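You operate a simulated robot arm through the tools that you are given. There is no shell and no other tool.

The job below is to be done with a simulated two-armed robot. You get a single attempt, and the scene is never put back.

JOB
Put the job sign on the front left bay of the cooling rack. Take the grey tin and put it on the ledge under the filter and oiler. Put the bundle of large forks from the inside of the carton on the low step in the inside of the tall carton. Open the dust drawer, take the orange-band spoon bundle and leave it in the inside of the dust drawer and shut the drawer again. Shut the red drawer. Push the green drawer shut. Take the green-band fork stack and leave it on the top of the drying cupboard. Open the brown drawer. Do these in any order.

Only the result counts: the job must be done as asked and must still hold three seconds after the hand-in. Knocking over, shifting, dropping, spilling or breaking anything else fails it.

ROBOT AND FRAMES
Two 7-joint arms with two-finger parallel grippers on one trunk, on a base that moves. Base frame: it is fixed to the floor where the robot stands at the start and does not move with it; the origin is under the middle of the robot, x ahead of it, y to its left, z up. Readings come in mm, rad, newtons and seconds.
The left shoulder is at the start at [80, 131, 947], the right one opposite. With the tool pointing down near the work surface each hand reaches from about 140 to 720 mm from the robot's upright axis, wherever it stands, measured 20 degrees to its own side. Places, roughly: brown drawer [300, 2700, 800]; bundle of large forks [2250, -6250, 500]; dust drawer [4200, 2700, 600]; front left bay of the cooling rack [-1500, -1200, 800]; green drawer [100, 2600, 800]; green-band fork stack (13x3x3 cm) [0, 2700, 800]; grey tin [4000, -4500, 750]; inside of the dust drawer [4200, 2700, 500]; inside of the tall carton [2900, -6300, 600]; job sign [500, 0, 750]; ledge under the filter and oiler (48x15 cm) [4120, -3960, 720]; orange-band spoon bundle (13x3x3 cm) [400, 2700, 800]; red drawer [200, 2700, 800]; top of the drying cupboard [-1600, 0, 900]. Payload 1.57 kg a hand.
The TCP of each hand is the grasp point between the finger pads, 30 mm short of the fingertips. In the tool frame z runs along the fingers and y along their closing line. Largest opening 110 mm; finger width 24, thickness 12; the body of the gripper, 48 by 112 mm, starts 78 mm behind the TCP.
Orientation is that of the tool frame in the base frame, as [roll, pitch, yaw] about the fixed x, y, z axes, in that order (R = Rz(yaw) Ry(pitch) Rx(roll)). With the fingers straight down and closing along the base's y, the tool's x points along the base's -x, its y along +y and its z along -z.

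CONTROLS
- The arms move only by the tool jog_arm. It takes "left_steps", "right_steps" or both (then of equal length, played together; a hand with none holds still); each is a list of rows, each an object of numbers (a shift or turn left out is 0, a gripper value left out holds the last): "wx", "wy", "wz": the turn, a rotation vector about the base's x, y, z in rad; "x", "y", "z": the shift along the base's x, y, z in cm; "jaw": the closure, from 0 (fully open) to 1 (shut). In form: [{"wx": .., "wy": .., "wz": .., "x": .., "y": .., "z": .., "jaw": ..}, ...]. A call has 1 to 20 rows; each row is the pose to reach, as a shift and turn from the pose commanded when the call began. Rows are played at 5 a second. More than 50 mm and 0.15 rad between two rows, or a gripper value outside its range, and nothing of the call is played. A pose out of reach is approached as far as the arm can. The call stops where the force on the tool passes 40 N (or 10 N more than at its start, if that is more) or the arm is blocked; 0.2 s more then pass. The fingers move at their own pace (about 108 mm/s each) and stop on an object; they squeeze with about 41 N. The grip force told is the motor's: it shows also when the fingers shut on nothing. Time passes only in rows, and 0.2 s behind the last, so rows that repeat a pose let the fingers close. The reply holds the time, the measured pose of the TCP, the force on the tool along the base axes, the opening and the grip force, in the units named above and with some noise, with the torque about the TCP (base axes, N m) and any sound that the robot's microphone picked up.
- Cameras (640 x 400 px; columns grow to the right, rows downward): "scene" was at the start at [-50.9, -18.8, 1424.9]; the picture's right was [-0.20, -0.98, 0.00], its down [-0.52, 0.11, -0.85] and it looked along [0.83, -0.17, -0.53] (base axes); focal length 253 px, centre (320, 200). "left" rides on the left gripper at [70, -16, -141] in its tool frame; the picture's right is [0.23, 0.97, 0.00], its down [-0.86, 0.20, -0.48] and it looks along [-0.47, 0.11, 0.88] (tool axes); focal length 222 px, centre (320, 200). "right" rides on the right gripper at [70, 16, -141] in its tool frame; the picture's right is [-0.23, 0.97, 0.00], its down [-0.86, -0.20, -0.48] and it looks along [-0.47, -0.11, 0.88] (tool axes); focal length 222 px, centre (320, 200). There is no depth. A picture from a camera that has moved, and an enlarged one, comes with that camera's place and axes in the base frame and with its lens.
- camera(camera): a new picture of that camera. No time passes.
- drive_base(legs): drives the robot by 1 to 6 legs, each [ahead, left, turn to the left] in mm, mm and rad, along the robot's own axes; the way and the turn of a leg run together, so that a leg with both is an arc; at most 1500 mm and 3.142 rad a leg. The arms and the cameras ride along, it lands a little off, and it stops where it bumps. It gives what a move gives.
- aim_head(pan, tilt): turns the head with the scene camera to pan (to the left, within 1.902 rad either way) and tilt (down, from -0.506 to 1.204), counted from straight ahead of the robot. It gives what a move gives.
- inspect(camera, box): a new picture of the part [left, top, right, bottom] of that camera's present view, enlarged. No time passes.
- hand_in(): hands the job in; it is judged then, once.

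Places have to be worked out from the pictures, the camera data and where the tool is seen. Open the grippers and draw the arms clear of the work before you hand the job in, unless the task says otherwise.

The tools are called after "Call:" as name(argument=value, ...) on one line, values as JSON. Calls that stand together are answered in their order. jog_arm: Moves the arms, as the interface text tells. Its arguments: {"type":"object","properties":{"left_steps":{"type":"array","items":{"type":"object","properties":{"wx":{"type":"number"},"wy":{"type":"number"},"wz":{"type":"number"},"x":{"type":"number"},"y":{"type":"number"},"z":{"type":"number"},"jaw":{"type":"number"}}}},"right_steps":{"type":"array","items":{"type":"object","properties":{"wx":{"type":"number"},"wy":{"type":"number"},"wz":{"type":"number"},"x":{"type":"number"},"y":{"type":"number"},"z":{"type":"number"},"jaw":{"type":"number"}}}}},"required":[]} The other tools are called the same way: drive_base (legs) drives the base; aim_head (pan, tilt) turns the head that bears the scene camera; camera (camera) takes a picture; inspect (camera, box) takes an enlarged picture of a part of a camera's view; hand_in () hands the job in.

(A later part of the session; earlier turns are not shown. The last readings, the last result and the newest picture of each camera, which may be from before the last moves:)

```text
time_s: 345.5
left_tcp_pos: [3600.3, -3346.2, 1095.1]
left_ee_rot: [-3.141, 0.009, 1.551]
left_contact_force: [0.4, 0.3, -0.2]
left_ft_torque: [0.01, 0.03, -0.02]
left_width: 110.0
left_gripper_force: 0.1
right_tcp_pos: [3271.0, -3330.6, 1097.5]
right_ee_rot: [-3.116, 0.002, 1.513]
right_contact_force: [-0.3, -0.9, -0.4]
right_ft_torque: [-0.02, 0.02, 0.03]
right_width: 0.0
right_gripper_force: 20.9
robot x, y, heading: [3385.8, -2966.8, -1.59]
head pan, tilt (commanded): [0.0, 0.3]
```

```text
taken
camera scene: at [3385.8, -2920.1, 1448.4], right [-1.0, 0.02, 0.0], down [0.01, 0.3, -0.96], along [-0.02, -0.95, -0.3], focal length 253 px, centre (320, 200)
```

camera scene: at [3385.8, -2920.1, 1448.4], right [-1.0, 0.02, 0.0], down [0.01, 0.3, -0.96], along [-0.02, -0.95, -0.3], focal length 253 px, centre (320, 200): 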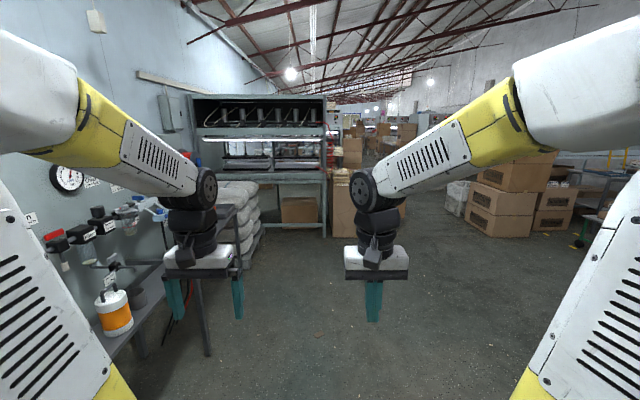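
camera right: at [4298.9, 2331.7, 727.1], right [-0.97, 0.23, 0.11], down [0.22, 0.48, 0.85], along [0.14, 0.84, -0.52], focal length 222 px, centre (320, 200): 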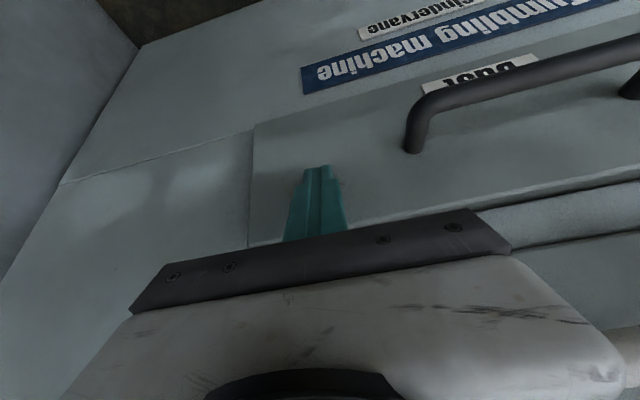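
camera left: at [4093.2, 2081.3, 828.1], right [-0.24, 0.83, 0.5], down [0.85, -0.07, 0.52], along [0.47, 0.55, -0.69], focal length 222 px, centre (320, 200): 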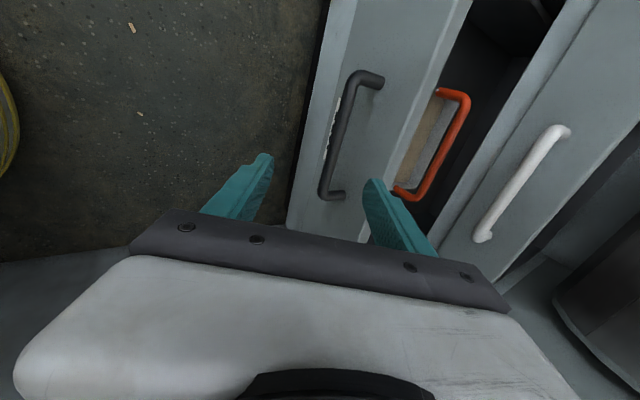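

Several tins stand on this bench under the gauges. I drive on to y about -4000 and turn to face the bench.

Call:
drive_base(legs=[[1050, 0, 0], [0, 0, 1.59]])

Call:
aim_head(pan=0.0, tilt=0.45)

Call:
camera(camera="scene")

Call:
inspect(camera="scene", box=[200, 100, 440, 260])

```text
time_s: 354.9
left_tcp_pos: [3735.5, -3807.0, 1093.9]
left_ee_rot: [-3.141, 0.008, -3.129]
left_contact_force: [0.1, 0.2, -0.4]
left_ft_torque: [0.04, -0.02, 0.0]
left_width: 110.1
left_gripper_force: 0.1
right_tcp_pos: [3729.9, -4133.7, 1096.7]
right_ee_rot: [-3.117, 0.004, 3.113]
right_contact_force: [0.5, 0.0, -0.2]
right_ft_torque: [-0.03, -0.03, -0.01]
right_width: 0.0
right_gripper_force: 21.6
robot x, y, heading: [3363.1, -4033.4, 0.009]
head pan, tilt (commanded): [0.0, 0.3]
```

```text
time_s: 355.6
left_tcp_pos: [3733.9, -3806.0, 1094.7]
left_ee_rot: [-3.141, 0.01, -3.129]
left_contact_force: [-0.7, 0.4, -0.4]
left_ft_torque: [0.01, -0.04, 0.03]
left_width: 109.9
left_gripper_force: 0.2
right_tcp_pos: [3731.3, -4133.0, 1097.9]
right_ee_rot: [-3.113, 0.005, 3.113]
right_contact_force: [0.2, -0.1, -0.3]
right_ft_torque: [0.02, -0.02, 0.04]
right_width: 0.0
right_gripper_force: 21.7
robot x, y, heading: [3361.5, -4036.9, 0.01]
head pan, tilt (commanded): [0.0, 0.45]
```

```text
taken
camera scene: at [3315.7, -4034.8, 1434.5], right [0.01, -1.0, 0.0], down [-0.43, 0.0, -0.9], along [0.9, 0.01, -0.43], focal length 253 px, centre (320, 200)
```

scene: 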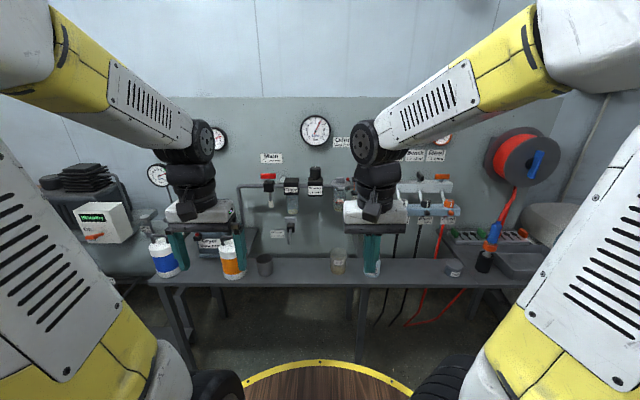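

```text
2.50 times, centred on (320, 180) of scene
camera zoom: at [3315.7, -4034.8, 1434.5], right [0.01, -1.0, 0.0], down [-0.43, 0.0, -0.9], along [0.9, 0.01, -0.43], focal length 633 px, centre (320, 250)
```

zoom: 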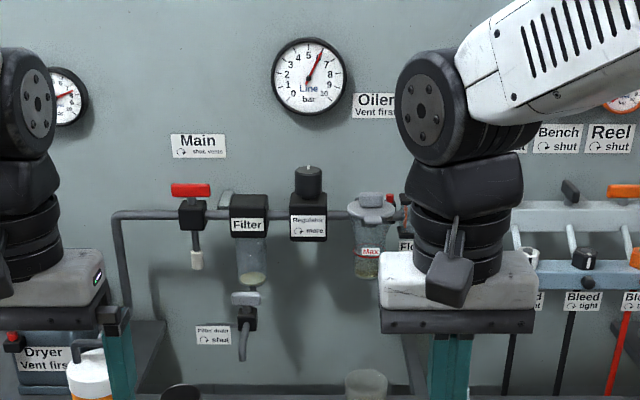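

The bench under the filter and oiler holds several cans. I enlarge the bench top to find the grey tin and the ledge.

Call:
inspect(camera="scene", box=[140, 220, 340, 310])

Call:
inspect(camera="scene", box=[320, 200, 540, 310])

```text
3.20 times, centred on (240, 265) of scene
camera zoom: at [3315.7, -4034.8, 1434.5], right [0.01, -1.0, 0.0], down [-0.43, 0.0, -0.9], along [0.9, 0.01, -0.43], focal length 810 px, centre (576, -8)
```

zoom: 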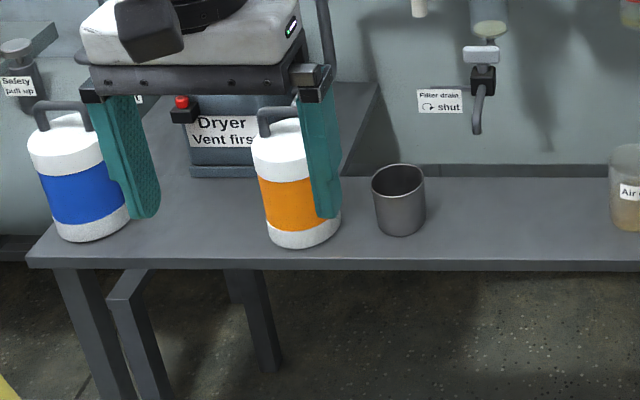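

```text
2.91 times, centred on (430, 255) of scene
camera zoom: at [3315.7, -4034.8, 1434.5], right [0.01, -1.0, 0.0], down [-0.43, 0.0, -0.9], along [0.9, 0.01, -0.43], focal length 736 px, centre (0, 40)
```

zoom: 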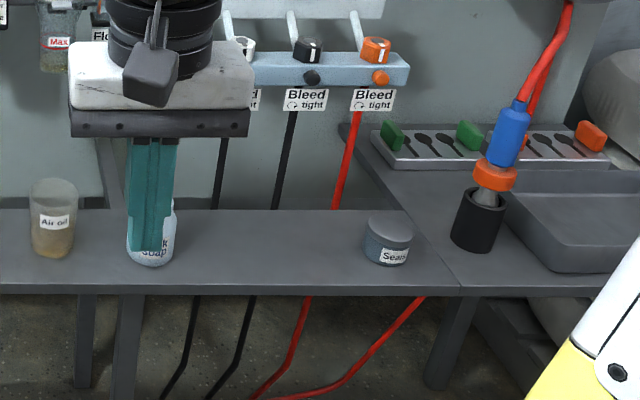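

The tin labelled "Seals" at about (4125, -4569) must be the grey tin, and the free stretch of the ledge is near (4120, -3955). The wall fittings above call for a tilted hand, so I drive closer and look from there.

Call:
drive_base(legs=[[220, -390, 0]])

Call:
aim_head(pan=-0.2, tilt=0.65)

Call:
camera(camera="scene")

Call:
camera(camera="right")

```text
time_s: 358.2
left_tcp_pos: [3960.5, -4188.6, 1095.9]
left_ee_rot: [-3.14, 0.01, -3.119]
left_contact_force: [1.0, 0.5, 0.1]
left_ft_torque: [-0.02, 0.01, 0.01]
left_width: 110.0
left_gripper_force: 0.0
right_tcp_pos: [3958.2, -4517.4, 1097.1]
right_ee_rot: [-3.116, 0.004, 3.123]
right_contact_force: [-0.1, 0.6, -0.9]
right_ft_torque: [0.0, -0.02, 0.0]
right_width: 0.0
right_gripper_force: 21.6
robot x, y, heading: [3589.5, -4418.3, 0.018]
head pan, tilt (commanded): [0.0, 0.45]
```

```text
time_s: 359.0
left_tcp_pos: [3961.1, -4189.0, 1095.3]
left_ee_rot: [3.142, 0.009, -3.121]
left_contact_force: [0.1, 0.7, -0.5]
left_ft_torque: [0.03, 0.0, -0.04]
left_width: 109.8
left_gripper_force: 0.1
right_tcp_pos: [3958.2, -4516.1, 1096.8]
right_ee_rot: [-3.116, 0.004, 3.12]
right_contact_force: [0.4, 0.2, -0.2]
right_ft_torque: [0.0, 0.02, -0.02]
right_width: 0.0
right_gripper_force: 21.5
robot x, y, heading: [3589.3, -4418.6, 0.019]
head pan, tilt (commanded): [-0.201, 0.649]
```

```text
taken
camera scene: at [3535.8, -4438.1, 1416.7], right [-0.18, -0.98, 0.0], down [-0.59, 0.11, -0.8], along [0.78, -0.15, -0.6], focal length 253 px, centre (320, 200)
```

scene: 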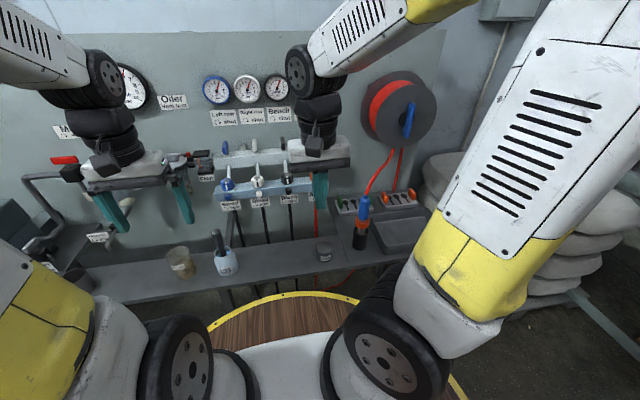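

```text
taken
camera right: at [3887.8, -4495.9, 1237.8], right [0.25, 0.97, -0.02], down [0.85, -0.2, 0.49], along [0.47, -0.14, -0.87], focal length 222 px, centre (320, 200)
```

right: 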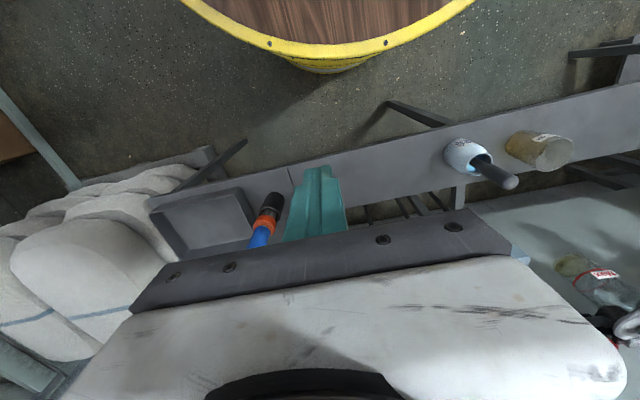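

Call:
inspect(camera="scene", box=[150, 130, 430, 300])

Call:
inspect(camera="scene", box=[260, 170, 380, 280])

```text
2.29 times, centred on (290, 215) of scene
camera zoom: at [3535.8, -4438.1, 1416.7], right [-0.18, -0.98, 0.0], down [-0.59, 0.11, -0.8], along [0.78, -0.15, -0.6], focal length 579 px, centre (389, 166)
```

zoom: 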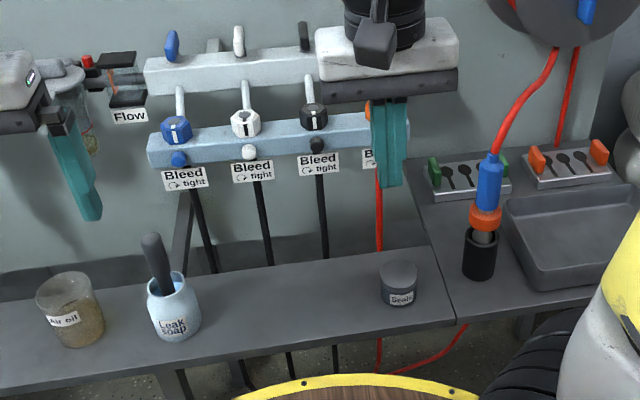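

```text
3.64 times, centred on (320, 225) of scene
camera zoom: at [3535.8, -4438.1, 1416.7], right [-0.18, -0.98, 0.0], down [-0.59, 0.11, -0.8], along [0.78, -0.15, -0.6], focal length 921 px, centre (320, 109)
```

zoom: 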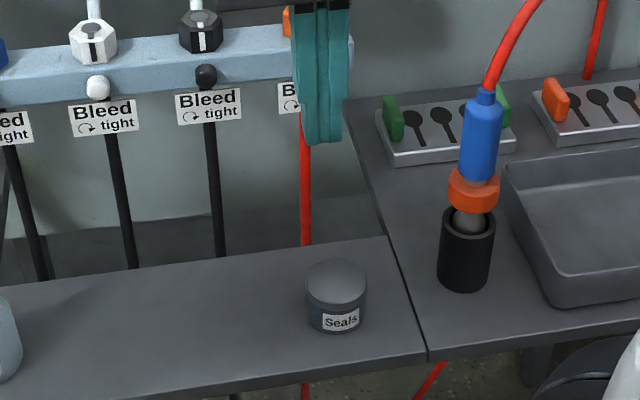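

The tin's top centre is at about (4125, -4563, 755), 60 mm wide and 40 high, on a surface at z about 717. I open the right hand, tilt it 20° forward and bring it above the tin.

Call:
jog_arm(right_steps=[{"wy": -0.09, "x": 2, "y": -1, "jaw": 0.14}, {"wy": -0.18, "x": 4, "y": -2}, {"wy": -0.27, "x": 6, "y": -3}, {"wy": -0.35, "x": 8, "y": -4, "z": -2}, {"wy": -0.35, "x": 10, "y": -4.6, "z": -6}, {"wy": -0.35, "x": 11, "y": -4.6, "z": -10}, {"wy": -0.35, "x": 12, "y": -4.6, "z": -14}, {"wy": -0.35, "x": 12.5, "y": -4.6, "z": -18}, {"wy": -0.35, "x": 13, "y": -4.6, "z": -22}, {"wy": -0.35, "x": 13, "y": -4.6, "z": -22}])

Call:
camera(camera="right")

Call:
inspect(camera="scene", box=[220, 130, 420, 290])

```text
time_s: 361.2
left_tcp_pos: [3960.7, -4188.4, 1093.7]
left_ee_rot: [3.141, 0.007, -3.122]
left_contact_force: [0.5, 0.1, 0.5]
left_ft_torque: [-0.03, -0.01, 0.02]
left_width: 109.8
left_gripper_force: 0.1
right_tcp_pos: [4088.3, -4563.1, 874.5]
right_ee_rot: [-3.121, 0.354, 3.121]
right_contact_force: [0.3, -0.3, -0.1]
right_ft_torque: [0.02, 0.01, -0.02]
right_width: 94.3
right_gripper_force: 0.0
robot x, y, heading: [3588.6, -4420.8, 0.02]
head pan, tilt (commanded): [-0.201, 0.649]
```

```text
taken
camera right: at [3973.2, -4542.4, 983.8], right [0.24, 0.97, 0.06], down [0.63, -0.2, 0.75], along [0.74, -0.14, -0.66], focal length 222 px, centre (320, 200)
```

right: 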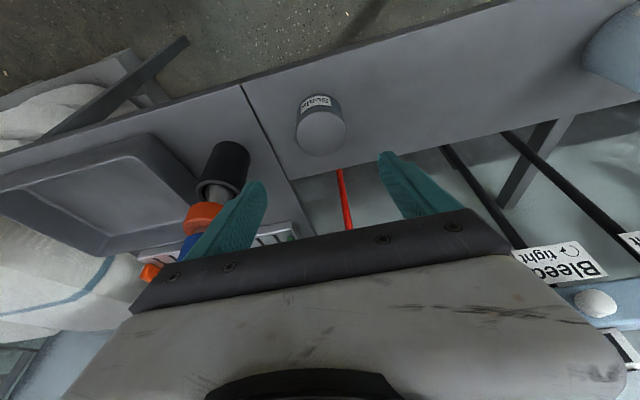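

```text
2.50 times, centred on (320, 210) of scene
camera zoom: at [3535.8, -4438.1, 1416.7], right [-0.18, -0.98, 0.0], down [-0.59, 0.11, -0.8], along [0.78, -0.15, -0.6], focal length 633 px, centre (320, 175)
```

zoom: 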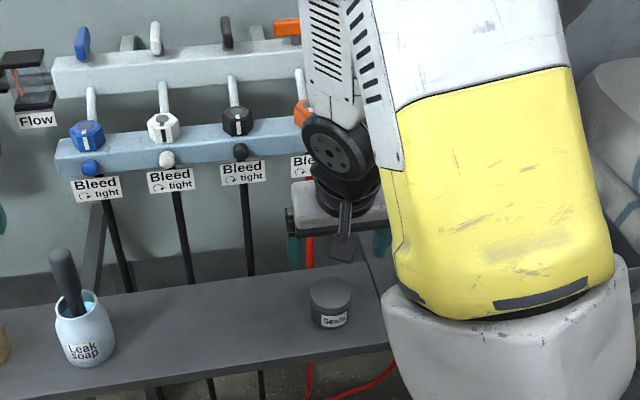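

The tin is well between the open fingers' planes. I lower the hand towards it, first to TCP z 775.

Call:
jog_arm(right_steps=[{"x": 0.8, "y": 0.2, "z": -3}, {"x": 1.6, "y": 0.2, "z": -6}, {"x": 2.4, "y": 0.2, "z": -9}, {"x": 2.6, "y": 0.2, "z": -10}, {"x": 2.6, "y": 0.2, "z": -10}])

Call:
camera(camera="right")

Call:
inspect(camera="scene", box=[240, 190, 400, 290])

```text
time_s: 362.4
left_tcp_pos: [3960.7, -4189.0, 1093.7]
left_ee_rot: [-3.142, 0.01, -3.122]
left_contact_force: [-0.4, 0.1, 0.3]
left_ft_torque: [0.01, 0.01, 0.02]
left_width: 110.4
left_gripper_force: 0.1
right_tcp_pos: [4114.1, -4560.2, 776.6]
right_ee_rot: [-3.122, 0.354, 3.12]
right_contact_force: [0.2, 0.9, 2.0]
right_ft_torque: [-0.04, -0.01, -0.01]
right_width: 94.6
right_gripper_force: 0.0
robot x, y, heading: [3587.8, -4420.1, 0.018]
head pan, tilt (commanded): [-0.201, 0.649]
```

```text
taken
camera right: at [3999.4, -4540.1, 884.6], right [0.24, 0.97, 0.06], down [0.63, -0.2, 0.75], along [0.74, -0.14, -0.66], focal length 222 px, centre (320, 200)
```

right: 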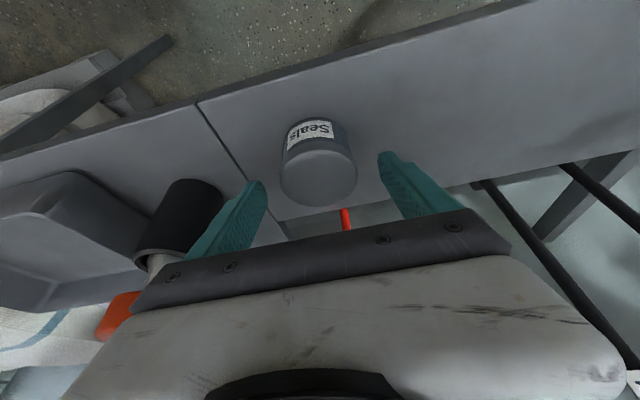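

```text
4.00 times, centred on (320, 240) of scene
camera zoom: at [3535.8, -4438.1, 1416.7], right [-0.18, -0.98, 0.0], down [-0.59, 0.11, -0.8], along [0.78, -0.15, -0.6], focal length 1013 px, centre (320, 40)
```

zoom: 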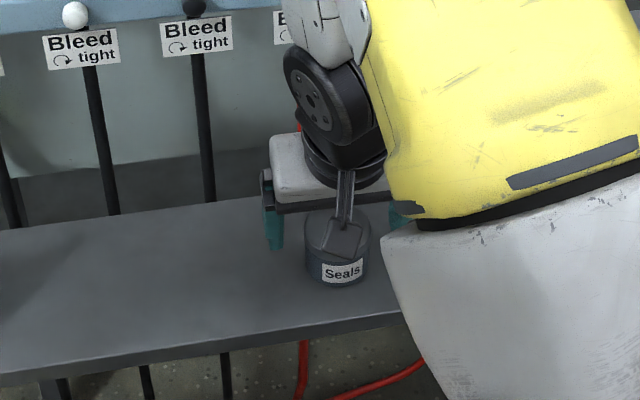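

The tin sits centred between the fingers. I lower the last 22 mm and close.

Call:
jog_arm(right_steps=[{"z": -0.8}, {"z": -1.6}, {"z": -2.2}, {"z": -2.2}, {"z": -2.2, "jaw": 0.4}, {"z": -2.2, "jaw": 0.7}, {"z": -2.2, "jaw": 1}, {"z": -2.2, "jaw": 1}, {"z": -2.2, "jaw": 1}])

Call:
camera(camera="right")

```text
time_s: 364.4
left_tcp_pos: [3960.9, -4188.6, 1094.6]
left_ee_rot: [-3.141, 0.01, -3.12]
left_contact_force: [-0.1, -0.6, 0.1]
left_ft_torque: [-0.03, -0.03, 0.0]
left_width: 110.2
left_gripper_force: 0.0
right_tcp_pos: [4113.9, -4560.8, 755.3]
right_ee_rot: [-3.123, 0.353, 3.12]
right_contact_force: [0.5, 0.9, 2.7]
right_ft_torque: [0.12, -0.08, -0.01]
right_width: 54.5
right_gripper_force: 41.1
robot x, y, heading: [3590.1, -4414.7, 0.019]
head pan, tilt (commanded): [-0.201, 0.649]
```

```text
taken
camera right: at [3999.3, -4539.8, 863.7], right [0.24, 0.97, 0.06], down [0.63, -0.2, 0.75], along [0.74, -0.14, -0.66], focal length 222 px, centre (320, 200)
```

right: 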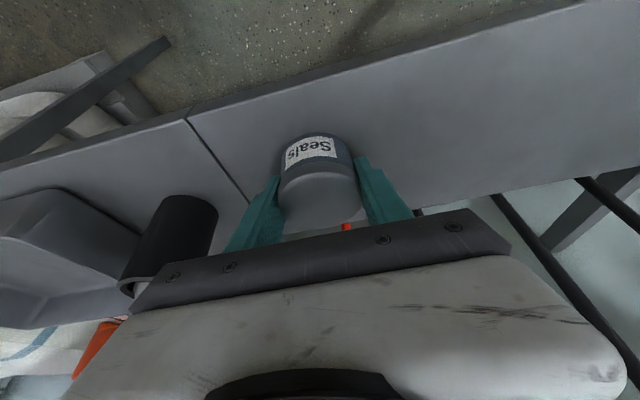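

The tin is gripped (54.5 mm, 41 N). I lift it and draw it back from the wall before driving along.

Call:
jog_arm(right_steps=[{"z": 1}, {"z": 3}, {"z": 6}, {"z": 9.5}, {"z": 13, "x": -1}, {"z": 16, "x": -4}, {"z": 18.5, "x": -7.5}, {"z": 20, "x": -11.5}, {"z": 20, "x": -15.5}, {"z": 20, "x": -15.5}])

Call:
camera(camera="right")

Call:
camera(camera="scene")

```text
time_s: 366.6
left_tcp_pos: [3961.7, -4188.3, 1095.0]
left_ee_rot: [3.141, 0.009, -3.12]
left_contact_force: [0.0, 1.0, -1.2]
left_ft_torque: [-0.04, 0.02, 0.03]
left_width: 110.1
left_gripper_force: 0.1
right_tcp_pos: [4021.9, -4559.2, 977.9]
right_ee_rot: [-3.123, 0.351, 3.118]
right_contact_force: [0.1, -0.2, -0.6]
right_ft_torque: [0.02, 0.0, 0.02]
right_width: 54.6
right_gripper_force: 41.2
right hand out of reach, approached as far as the arm can: row 8, 9, 10
robot x, y, heading: [3591.5, -4418.1, 0.018]
head pan, tilt (commanded): [-0.201, 0.649]
```

```text
taken
camera right: at [3907.3, -4538.6, 1087.2], right [0.24, 0.97, 0.06], down [0.63, -0.2, 0.75], along [0.74, -0.14, -0.66], focal length 222 px, centre (320, 200)
```

right: 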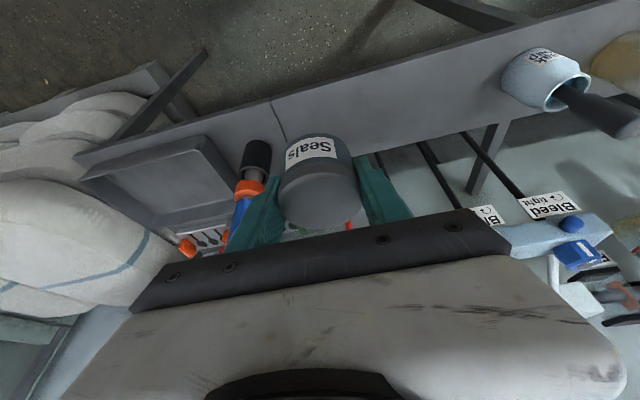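

```text
taken
camera scene: at [3536.0, -4438.0, 1416.7], right [-0.18, -0.98, 0.0], down [-0.59, 0.11, -0.8], along [0.78, -0.15, -0.6], focal length 253 px, centre (320, 200)
```

scene: 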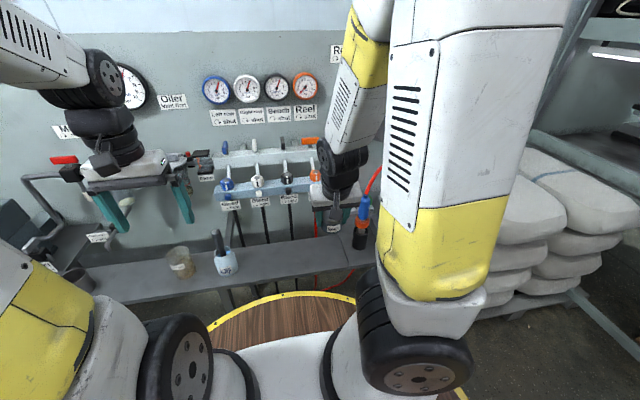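

The tin hangs well above everything on the bench. I back off 60 mm and drive 604 mm left to stand before the free part of the ledge.

Call:
drive_base(legs=[[-60, 0, -0.018], [0, 604, 0]])

Call:
aim_head(pan=-0.15, tilt=0.6)

Call:
camera(camera="scene")

Call:
camera(camera="right")

```text
time_s: 370.5
left_tcp_pos: [3905.5, -3600.5, 1094.3]
left_ee_rot: [-3.14, 0.009, -3.137]
left_contact_force: [0.0, -0.1, 0.1]
left_ft_torque: [0.03, 0.0, 0.02]
left_width: 110.1
left_gripper_force: 0.0
right_tcp_pos: [3959.0, -3972.9, 978.3]
right_ee_rot: [-3.122, 0.352, 3.105]
right_contact_force: [0.3, 0.4, -0.9]
right_ft_torque: [0.02, -0.03, -0.02]
right_width: 54.7
right_gripper_force: 41.0
robot x, y, heading: [3526.0, -3826.5, -0.001]
head pan, tilt (commanded): [-0.201, 0.649]
```

```text
time_s: 371.1
left_tcp_pos: [3904.0, -3601.3, 1093.9]
left_ee_rot: [-3.141, 0.008, -3.137]
left_contact_force: [-0.1, 0.9, -0.6]
left_ft_torque: [0.01, 0.0, -0.02]
left_width: 110.0
left_gripper_force: 0.1
right_tcp_pos: [3959.5, -3972.9, 978.8]
right_ee_rot: [-3.122, 0.35, 3.108]
right_contact_force: [0.7, 0.7, -0.5]
right_ft_torque: [0.0, 0.01, 0.02]
right_width: 54.8
right_gripper_force: 41.7
robot x, y, heading: [3531.5, -3824.2, 0.005]
head pan, tilt (commanded): [-0.15, 0.6]
```

```text
taken
camera scene: at [3477.5, -3840.1, 1420.9], right [-0.15, -0.99, 0.0], down [-0.56, 0.08, -0.82], along [0.82, -0.12, -0.57], focal length 253 px, centre (320, 200)
```

scene: 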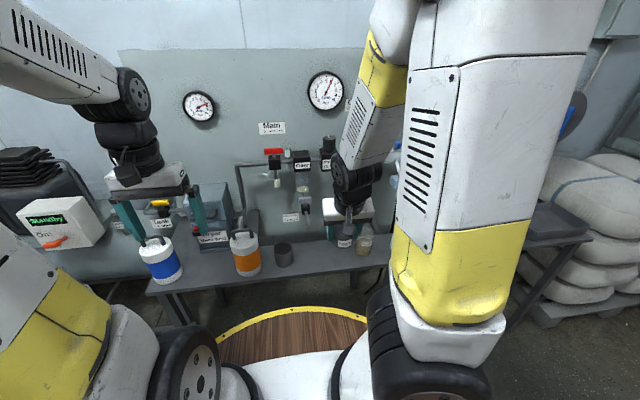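

```text
taken
camera right: at [3845.1, -3950.3, 1087.1], right [0.26, 0.96, 0.06], down [0.63, -0.21, 0.75], along [0.73, -0.15, -0.66], focal length 222 px, centre (320, 200)
```

right: 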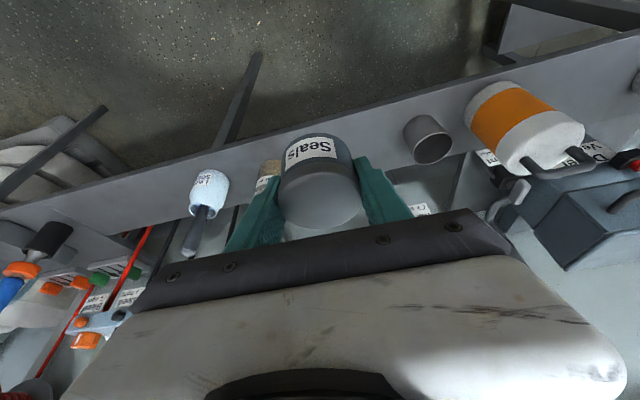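

The free stretch lies between the cup (y about -3795) and the oil jar (y about -4105). I drive forward 55 mm and bring the tin over (4117, -3950).

Call:
drive_base(legs=[[55, 0, 0]])

Call:
jog_arm(right_steps=[{"x": 3, "y": 0.7}, {"x": 6, "y": 1.5}, {"x": 9.5, "y": 2.2}, {"x": 9.5, "y": 2.2, "z": -4}, {"x": 9.5, "y": 2.2, "z": -8}, {"x": 9.5, "y": 2.2, "z": -12}, {"x": 9.5, "y": 2.2, "z": -16}, {"x": 9.5, "y": 2.2, "z": -16}])

Call:
camera(camera="right")

Call:
inspect(camera="scene", box=[220, 140, 420, 290])

```text
time_s: 372.1
left_tcp_pos: [3960.2, -3602.3, 1095.0]
left_ee_rot: [-3.141, 0.008, -3.134]
left_contact_force: [-1.1, 0.7, 0.6]
left_ft_torque: [-0.04, -0.04, -0.01]
left_width: 109.8
left_gripper_force: 0.1
right_tcp_pos: [4014.9, -3973.5, 978.1]
right_ee_rot: [-3.122, 0.352, 3.105]
right_contact_force: [-0.8, -0.3, -0.4]
right_ft_torque: [0.01, -0.02, 0.0]
right_width: 54.8
right_gripper_force: 41.3
robot x, y, heading: [3585.0, -3831.1, 0.003]
head pan, tilt (commanded): [-0.15, 0.6]
```

```text
time_s: 373.9
left_tcp_pos: [3958.8, -3601.3, 1094.9]
left_ee_rot: [-3.141, 0.009, -3.137]
left_contact_force: [0.3, -0.3, 0.3]
left_ft_torque: [-0.01, 0.01, -0.04]
left_width: 109.8
left_gripper_force: 0.1
right_tcp_pos: [4108.5, -3948.3, 817.8]
right_ee_rot: [-3.123, 0.354, 3.105]
right_contact_force: [0.1, 0.3, -0.6]
right_ft_torque: [0.02, -0.01, 0.0]
right_width: 54.8
right_gripper_force: 40.6
robot x, y, heading: [3582.2, -3825.7, 0.003]
head pan, tilt (commanded): [-0.15, 0.6]
```

```text
taken
camera right: at [3995.0, -3926.7, 927.3], right [0.26, 0.96, 0.06], down [0.63, -0.21, 0.75], along [0.73, -0.15, -0.66], focal length 222 px, centre (320, 200)
```

right: 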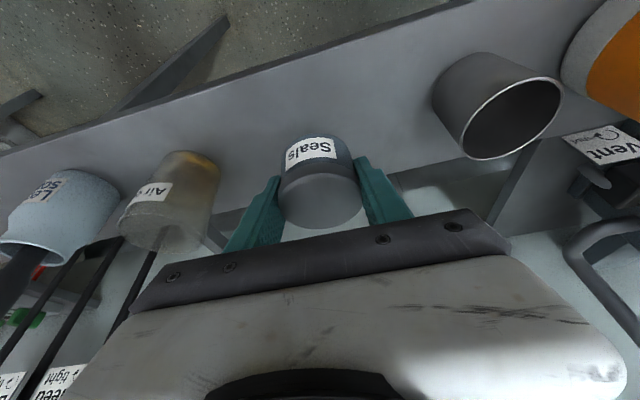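

```text
2.67 times, centred on (320, 215) of scene
camera zoom: at [3532.8, -3840.0, 1420.9], right [-0.15, -0.99, 0.0], down [-0.56, 0.08, -0.82], along [0.82, -0.12, -0.57], focal length 675 px, centre (320, 160)
```

zoom: 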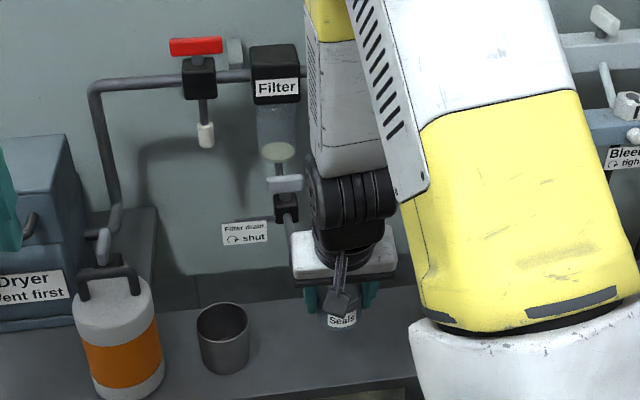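

The tin is over the free ledge between the cup and the jar. I lower it to just above the surface and then feel for the touch.

Call:
jog_arm(right_steps=[{"z": -1.5}, {"z": -3}, {"z": -4.5}, {"z": -5.4}, {"z": -5.4}])

Call:
jog_arm(right_steps=[{"z": -0.3}, {"z": -0.6}, {"z": -0.9}, {"z": -0.9}])

```text
time_s: 375.1
left_tcp_pos: [3959.4, -3600.7, 1093.2]
left_ee_rot: [-3.14, 0.009, -3.137]
left_contact_force: [0.1, 0.2, -0.5]
left_ft_torque: [0.01, 0.02, -0.02]
left_width: 109.8
left_gripper_force: 0.0
right_tcp_pos: [4109.9, -3950.9, 763.5]
right_ee_rot: [-3.123, 0.351, 3.105]
right_contact_force: [0.0, 0.6, -1.2]
right_ft_torque: [0.01, 0.0, 0.01]
right_width: 54.4
right_gripper_force: 40.7
robot x, y, heading: [3584.7, -3824.0, 0.0]
head pan, tilt (commanded): [-0.15, 0.6]
```

```text
time_s: 376.1
left_tcp_pos: [3959.5, -3601.3, 1094.8]
left_ee_rot: [-3.141, 0.008, -3.136]
left_contact_force: [-0.1, -1.2, -0.3]
left_ft_torque: [0.03, 0.01, 0.03]
left_width: 110.0
left_gripper_force: 0.1
right_tcp_pos: [4110.1, -3950.7, 754.2]
right_ee_rot: [-3.123, 0.35, 3.105]
right_contact_force: [-1.2, -0.3, 0.6]
right_ft_torque: [-0.01, 0.04, 0.02]
right_width: 54.7
right_gripper_force: 40.9
robot x, y, heading: [3587.5, -3826.1, 0.0]
head pan, tilt (commanded): [-0.15, 0.6]
```

No touch yet at TCP z 754. I continue in 1 mm steps.

Call:
jog_arm(right_steps=[{"z": -0.1}, {"z": -0.2}, {"z": -0.2}])

```text
time_s: 376.9
left_tcp_pos: [3958.3, -3600.2, 1095.3]
left_ee_rot: [-3.141, 0.007, -3.138]
left_contact_force: [-0.9, -0.5, 0.1]
left_ft_torque: [0.0, 0.01, 0.01]
left_width: 110.1
left_gripper_force: 0.0
right_tcp_pos: [4109.3, -3951.5, 754.2]
right_ee_rot: [-3.122, 0.353, 3.104]
right_contact_force: [-6.6, -1.2, 32.3]
right_ft_torque: [0.68, 0.04, 0.11]
right_width: 54.5
right_gripper_force: 41.1
robot x, y, heading: [3584.8, -3826.2, -0.0]
head pan, tilt (commanded): [-0.15, 0.6]
```

It touches now (32 N). I ease 1 mm and open the fingers.

Call:
jog_arm(right_steps=[{"z": 0.1}, {"z": 0.1, "jaw": 0.4}, {"z": 0.1, "jaw": 0.3}, {"z": 0.1, "jaw": 0.18}, {"z": 0.1, "jaw": 0.18}])

Call:
camera(camera="right")

```text
time_s: 378.1
left_tcp_pos: [3959.4, -3601.4, 1095.4]
left_ee_rot: [3.141, 0.01, -3.137]
left_contact_force: [-0.7, -0.7, -0.3]
left_ft_torque: [0.02, -0.02, 0.02]
left_width: 110.0
left_gripper_force: 0.1
right_tcp_pos: [4109.5, -3951.6, 754.7]
right_ee_rot: [-3.123, 0.35, 3.105]
right_contact_force: [0.1, 0.0, -0.3]
right_ft_torque: [0.03, 0.03, 0.01]
right_width: 90.1
right_gripper_force: 0.0
robot x, y, heading: [3580.4, -3823.1, 0.003]
head pan, tilt (commanded): [-0.15, 0.6]
```

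```text
taken
camera right: at [3995.5, -3928.9, 863.4], right [0.26, 0.96, 0.06], down [0.63, -0.21, 0.75], along [0.73, -0.15, -0.66], focal length 222 px, centre (320, 200)
```

right: 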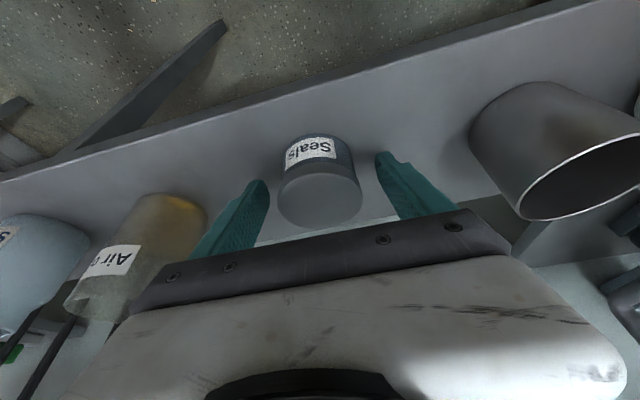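

The tin stands free on the ledge. I raise the hand straight up and draw back.

Call:
jog_arm(right_steps=[{"z": 2}, {"z": 5}, {"z": 9}, {"z": 13}, {"z": 17}, {"z": 20, "x": -3}, {"z": 22, "x": -6}])

Call:
camera(camera="right")

Call:
inspect(camera="scene", box=[220, 140, 420, 290])

```text
time_s: 379.7
left_tcp_pos: [3959.2, -3599.9, 1094.0]
left_ee_rot: [-3.141, 0.01, -3.136]
left_contact_force: [0.0, 1.0, 0.2]
left_ft_torque: [-0.02, 0.01, 0.0]
left_width: 109.8
left_gripper_force: 0.1
right_tcp_pos: [4050.1, -3949.8, 976.8]
right_ee_rot: [-3.122, 0.351, 3.105]
right_contact_force: [0.6, 0.3, -0.1]
right_ft_torque: [0.01, 0.03, -0.01]
right_width: 90.2
right_gripper_force: 0.1
robot x, y, heading: [3584.6, -3826.3, 0.002]
head pan, tilt (commanded): [-0.15, 0.6]
```

```text
taken
camera right: at [3936.0, -3927.0, 1083.7], right [0.26, 0.96, 0.06], down [0.63, -0.21, 0.75], along [0.73, -0.15, -0.66], focal length 222 px, centre (320, 200)
```

right: 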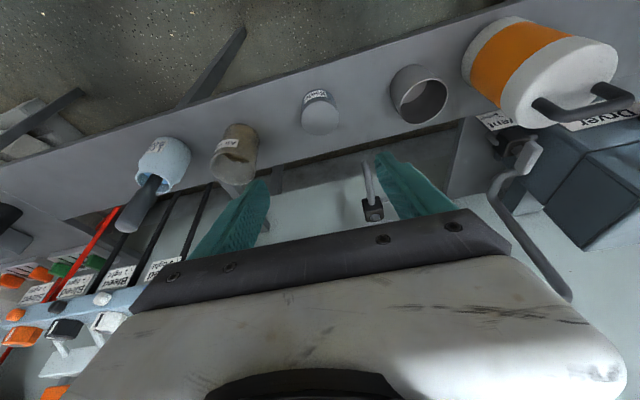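

```text
2.67 times, centred on (320, 215) of scene
camera zoom: at [3533.3, -3839.9, 1421.0], right [-0.15, -0.99, 0.0], down [-0.56, 0.08, -0.82], along [0.82, -0.12, -0.57], focal length 675 px, centre (320, 160)
```

zoom: 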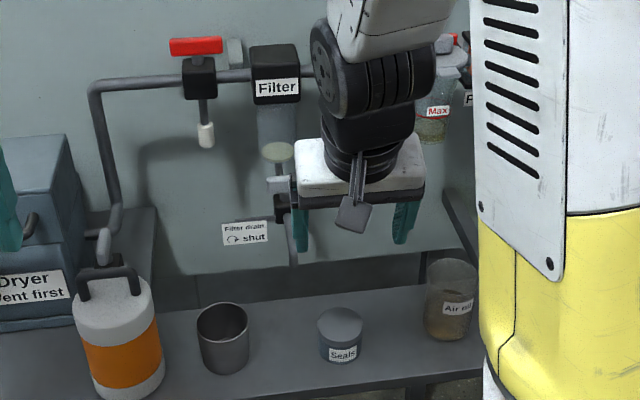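

The grey tin stands on the ledge. I back off, bring the right hand back to pointing down, and turn towards the cartons in the south.

Call:
drive_base(legs=[[-300, 0, 0]])

Call:
jog_arm(right_steps=[{"wy": 0.09, "z": 2}, {"wy": 0.18, "z": 4}, {"wy": 0.27, "z": 6}, {"wy": 0.35, "z": 8}, {"wy": 0.35, "z": 10, "x": -3}, {"wy": 0.35, "z": 11, "x": -6}, {"wy": 0.35, "z": 11, "x": -10, "jaw": 0}])

Call:
drive_base(legs=[[0, 0, -1.572], [600, 0, 0]])

Call:
aim_head(pan=-0.3, tilt=0.35)

Call:
camera(camera="scene")

```text
time_s: 381.8
left_tcp_pos: [3655.0, -3599.7, 1094.1]
left_ee_rot: [3.14, 0.007, -3.133]
left_contact_force: [0.4, 0.0, 0.5]
left_ft_torque: [0.0, -0.02, -0.02]
left_width: 109.9
left_gripper_force: 0.0
right_tcp_pos: [3746.5, -3949.6, 974.9]
right_ee_rot: [-3.124, 0.352, 3.107]
right_contact_force: [-0.1, 0.3, -0.4]
right_ft_torque: [0.04, -0.01, -0.01]
right_width: 90.0
right_gripper_force: 0.1
robot x, y, heading: [3278.5, -3824.8, 0.004]
head pan, tilt (commanded): [-0.15, 0.6]
```

```text
time_s: 383.4
left_tcp_pos: [3655.8, -3600.2, 1094.1]
left_ee_rot: [-3.141, 0.007, -3.132]
left_contact_force: [0.1, 0.4, 0.5]
left_ft_torque: [-0.02, 0.01, 0.02]
left_width: 109.8
left_gripper_force: 0.1
right_tcp_pos: [3646.4, -3949.8, 1086.3]
right_ee_rot: [-3.11, 0.003, 3.111]
right_contact_force: [-0.7, 0.3, -0.1]
right_ft_torque: [-0.02, 0.03, 0.01]
right_width: 110.0
right_gripper_force: 0.1
robot x, y, heading: [3281.5, -3829.7, 0.006]
head pan, tilt (commanded): [-0.15, 0.6]
```

```text
time_s: 390.5
left_tcp_pos: [3520.0, -4802.7, 1095.3]
left_ee_rot: [3.139, 0.008, 1.589]
left_contact_force: [-0.4, 0.1, 0.3]
left_ft_torque: [-0.04, 0.0, 0.02]
left_width: 109.9
left_gripper_force: 0.2
right_tcp_pos: [3170.1, -4796.2, 1084.6]
right_ee_rot: [-3.11, 0.002, 1.549]
right_contact_force: [-0.1, 0.5, 0.1]
right_ft_torque: [-0.03, 0.02, -0.03]
right_width: 110.0
right_gripper_force: 0.1
robot x, y, heading: [3289.8, -4430.1, -1.561]
head pan, tilt (commanded): [-0.15, 0.6]
```

```text
time_s: 391.3
left_tcp_pos: [3519.3, -4802.3, 1094.3]
left_ee_rot: [3.141, 0.007, 1.588]
left_contact_force: [-0.2, 0.3, -0.3]
left_ft_torque: [-0.02, -0.01, -0.02]
left_width: 110.2
left_gripper_force: 0.0
right_tcp_pos: [3170.4, -4795.8, 1085.3]
right_ee_rot: [-3.109, 0.003, 1.549]
right_contact_force: [0.4, -0.3, 0.8]
right_ft_torque: [-0.02, 0.0, 0.01]
right_width: 109.9
right_gripper_force: 0.1
robot x, y, heading: [3286.0, -4430.8, -1.558]
head pan, tilt (commanded): [-0.3, 0.351]
```

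```text
taken
camera scene: at [3262.6, -4379.3, 1443.6], right [-0.96, 0.28, 0.0], down [0.1, 0.33, -0.94], along [-0.26, -0.9, -0.34], focal length 253 px, centre (320, 200)
```

scene: 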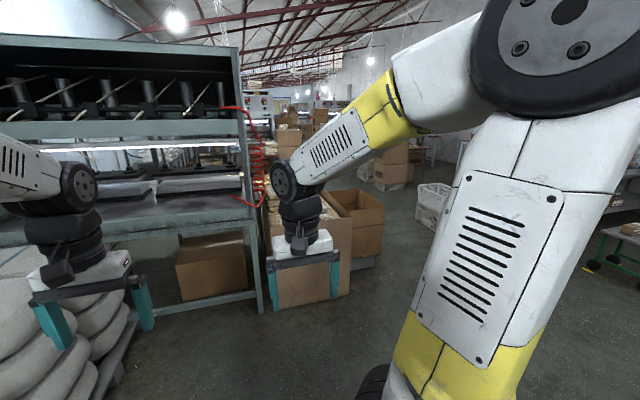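

The cartons stand ahead: the tall one near (2900, -5900 front) and an open one behind to its right. I drive nearer and look into them.

Call:
drive_base(legs=[[0, 0, -0.012], [550, 0, 0], [0, -650, 0]])

Call:
aim_head(pan=0.0, tilt=0.5)

Call:
camera(camera="scene")

Call:
inspect(camera="scene", box=[170, 80, 470, 280])

```text
time_s: 398.1
left_tcp_pos: [2873.8, -5370.8, 1094.4]
left_ee_rot: [-3.141, 0.01, 1.581]
left_contact_force: [1.0, 0.2, 0.2]
left_ft_torque: [0.0, 0.01, 0.01]
left_width: 110.2
left_gripper_force: 0.0
right_tcp_pos: [2525.0, -5361.7, 1085.2]
right_ee_rot: [-3.111, 0.003, 1.541]
right_contact_force: [0.1, -1.1, 0.7]
right_ft_torque: [-0.01, 0.02, 0.0]
right_width: 110.2
right_gripper_force: 0.1
robot x, y, heading: [2646.3, -4998.1, -1.563]
head pan, tilt (commanded): [-0.3, 0.351]
```

```text
time_s: 398.9
left_tcp_pos: [2871.6, -5371.0, 1094.3]
left_ee_rot: [3.142, 0.009, 1.583]
left_contact_force: [0.7, -1.0, -0.6]
left_ft_torque: [-0.02, -0.03, 0.02]
left_width: 110.0
left_gripper_force: 0.1
right_tcp_pos: [2524.3, -5361.9, 1086.1]
right_ee_rot: [-3.109, 0.002, 1.541]
right_contact_force: [-0.7, 0.0, 0.7]
right_ft_torque: [-0.01, -0.02, 0.0]
right_width: 109.8
right_gripper_force: 0.0
robot x, y, heading: [2646.7, -4996.0, -1.565]
head pan, tilt (commanded): [0.0, 0.499]
```

```text
taken
camera scene: at [2646.4, -4947.9, 1430.1], right [-1.0, -0.01, 0.0], down [0.0, 0.48, -0.88], along [0.01, -0.88, -0.48], focal length 253 px, centre (320, 200)
```

scene: 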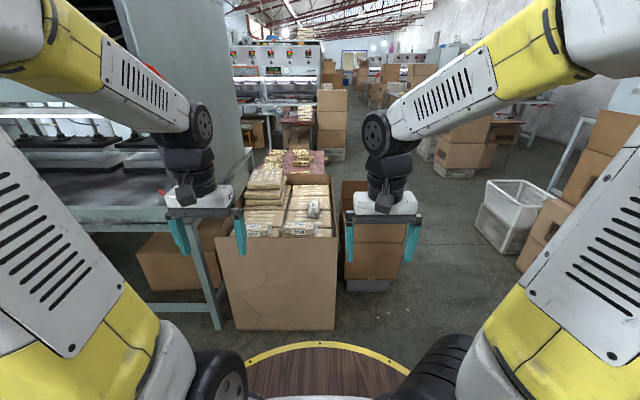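

```text
2.00 times, centred on (320, 180) of scene
camera zoom: at [2646.4, -4947.9, 1430.1], right [-1.0, -0.01, 0.0], down [0.0, 0.48, -0.88], along [0.01, -0.88, -0.48], focal length 506 px, centre (320, 240)
```

zoom: 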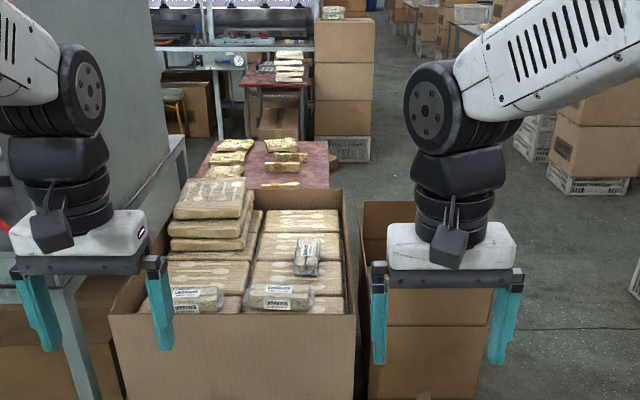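

The tall carton is full of packs in steps; the other carton is a stack to its right. I enlarge both.

Call:
inspect(camera="scene", box=[210, 140, 350, 250])

Call:
inspect(camera="scene", box=[330, 160, 430, 300])

Call:
camera(camera="right")

Call:
camera(camera="left")

```text
3.64 times, centred on (280, 195) of scene
camera zoom: at [2646.4, -4947.9, 1430.1], right [-1.0, -0.01, 0.0], down [0.0, 0.48, -0.88], along [0.01, -0.88, -0.48], focal length 921 px, centre (466, 218)
```

zoom: 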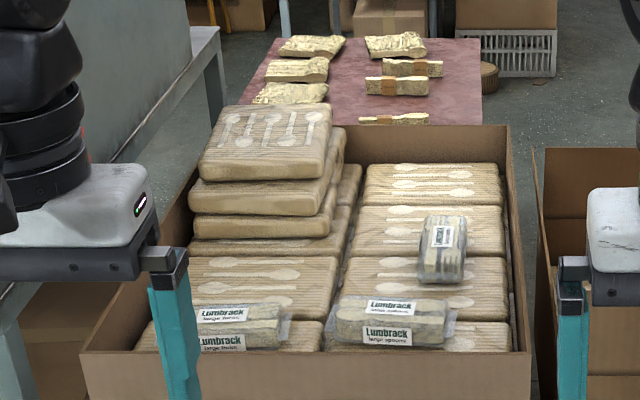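

```text
2.86 times, centred on (380, 230) of scene
camera zoom: at [2646.4, -4947.9, 1430.1], right [-1.0, -0.01, 0.0], down [0.0, 0.48, -0.88], along [0.01, -0.88, -0.48], focal length 723 px, centre (149, 114)
```

zoom: 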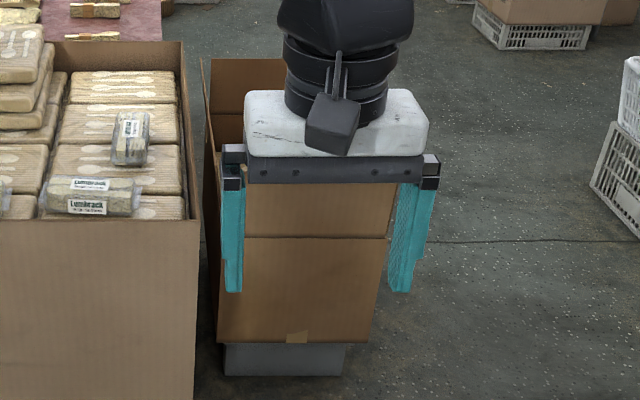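

```text
taken
camera right: at [2546.3, -5293.5, 1226.8], right [0.97, -0.26, -0.03], down [-0.21, -0.85, 0.49], along [-0.15, -0.46, -0.87], focal length 222 px, centre (320, 200)
```

right: 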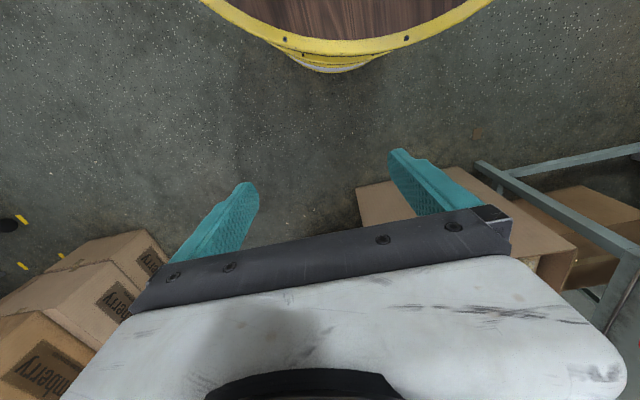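

```text
taken
camera left: at [2855.9, -5299.5, 1235.6], right [0.97, 0.24, 0.0], down [0.21, -0.85, 0.49], along [0.11, -0.47, -0.87], focal length 222 px, centre (320, 200)
```

left: 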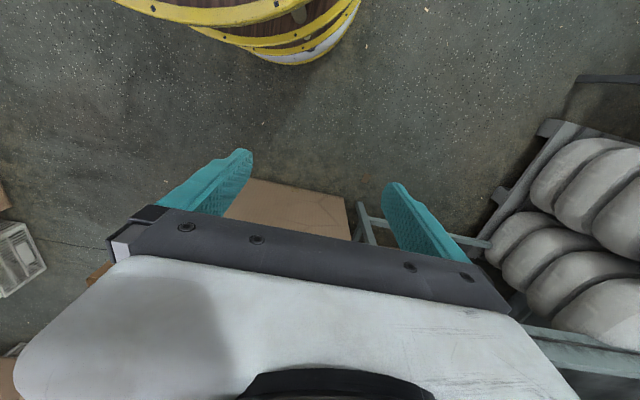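

I need to see into the right-hand carton. I drive over in front of it and look down.

Call:
drive_base(legs=[[0, -380, 0], [450, 0, 0]])

Call:
aim_head(pan=0.0, tilt=0.6)

Call:
camera(camera="scene")

Call:
inspect(camera="scene", box=[240, 120, 400, 240])

```text
time_s: 403.6
left_tcp_pos: [2496.2, -5818.8, 1094.3]
left_ee_rot: [-3.14, 0.009, 1.588]
left_contact_force: [-0.3, 0.3, -0.2]
left_ft_torque: [-0.02, 0.03, 0.01]
left_width: 110.1
left_gripper_force: 0.1
right_tcp_pos: [2146.5, -5814.2, 1086.0]
right_ee_rot: [-3.109, 0.001, 1.549]
right_contact_force: [-0.1, -0.2, -0.6]
right_ft_torque: [-0.02, -0.02, 0.04]
right_width: 110.1
right_gripper_force: 0.1
robot x, y, heading: [2265.9, -5449.7, -1.558]
head pan, tilt (commanded): [0.0, 0.499]
```

```text
time_s: 404.3
left_tcp_pos: [2495.9, -5819.3, 1095.1]
left_ee_rot: [3.141, 0.009, 1.586]
left_contact_force: [0.4, -0.4, 0.6]
left_ft_torque: [0.02, -0.03, -0.01]
left_width: 109.9
left_gripper_force: 0.0
right_tcp_pos: [2146.2, -5813.2, 1085.7]
right_ee_rot: [-3.11, 0.0, 1.547]
right_contact_force: [-0.2, -0.4, -0.4]
right_ft_torque: [-0.03, -0.04, 0.03]
right_width: 110.1
right_gripper_force: 0.1
robot x, y, heading: [2264.0, -5449.2, -1.56]
head pan, tilt (commanded): [0.0, 0.6]
```

```text
taken
camera scene: at [2266.4, -5395.6, 1421.0], right [-1.0, -0.01, 0.0], down [-0.01, 0.56, -0.83], along [0.01, -0.83, -0.56], focal length 253 px, centre (320, 200)
```

scene: 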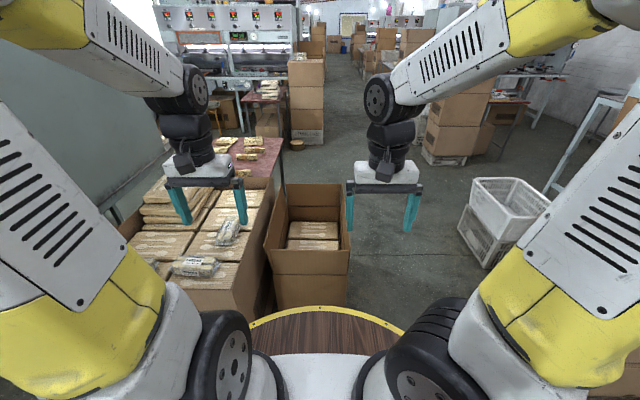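

```text
3.33 times, centred on (320, 180) of scene
camera zoom: at [2266.4, -5395.6, 1421.0], right [-1.0, -0.01, 0.0], down [-0.01, 0.56, -0.83], along [0.01, -0.83, -0.56], focal length 844 px, centre (320, 267)
```

zoom: 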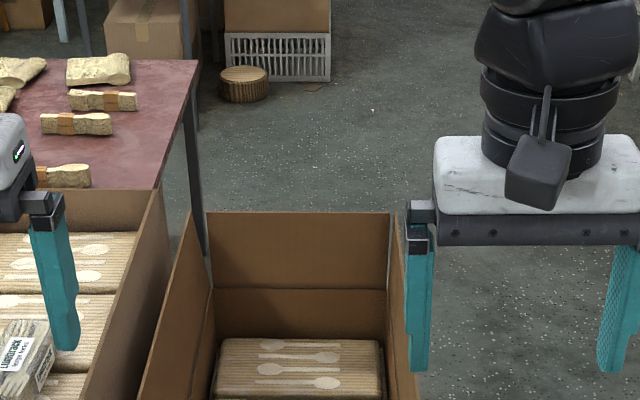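

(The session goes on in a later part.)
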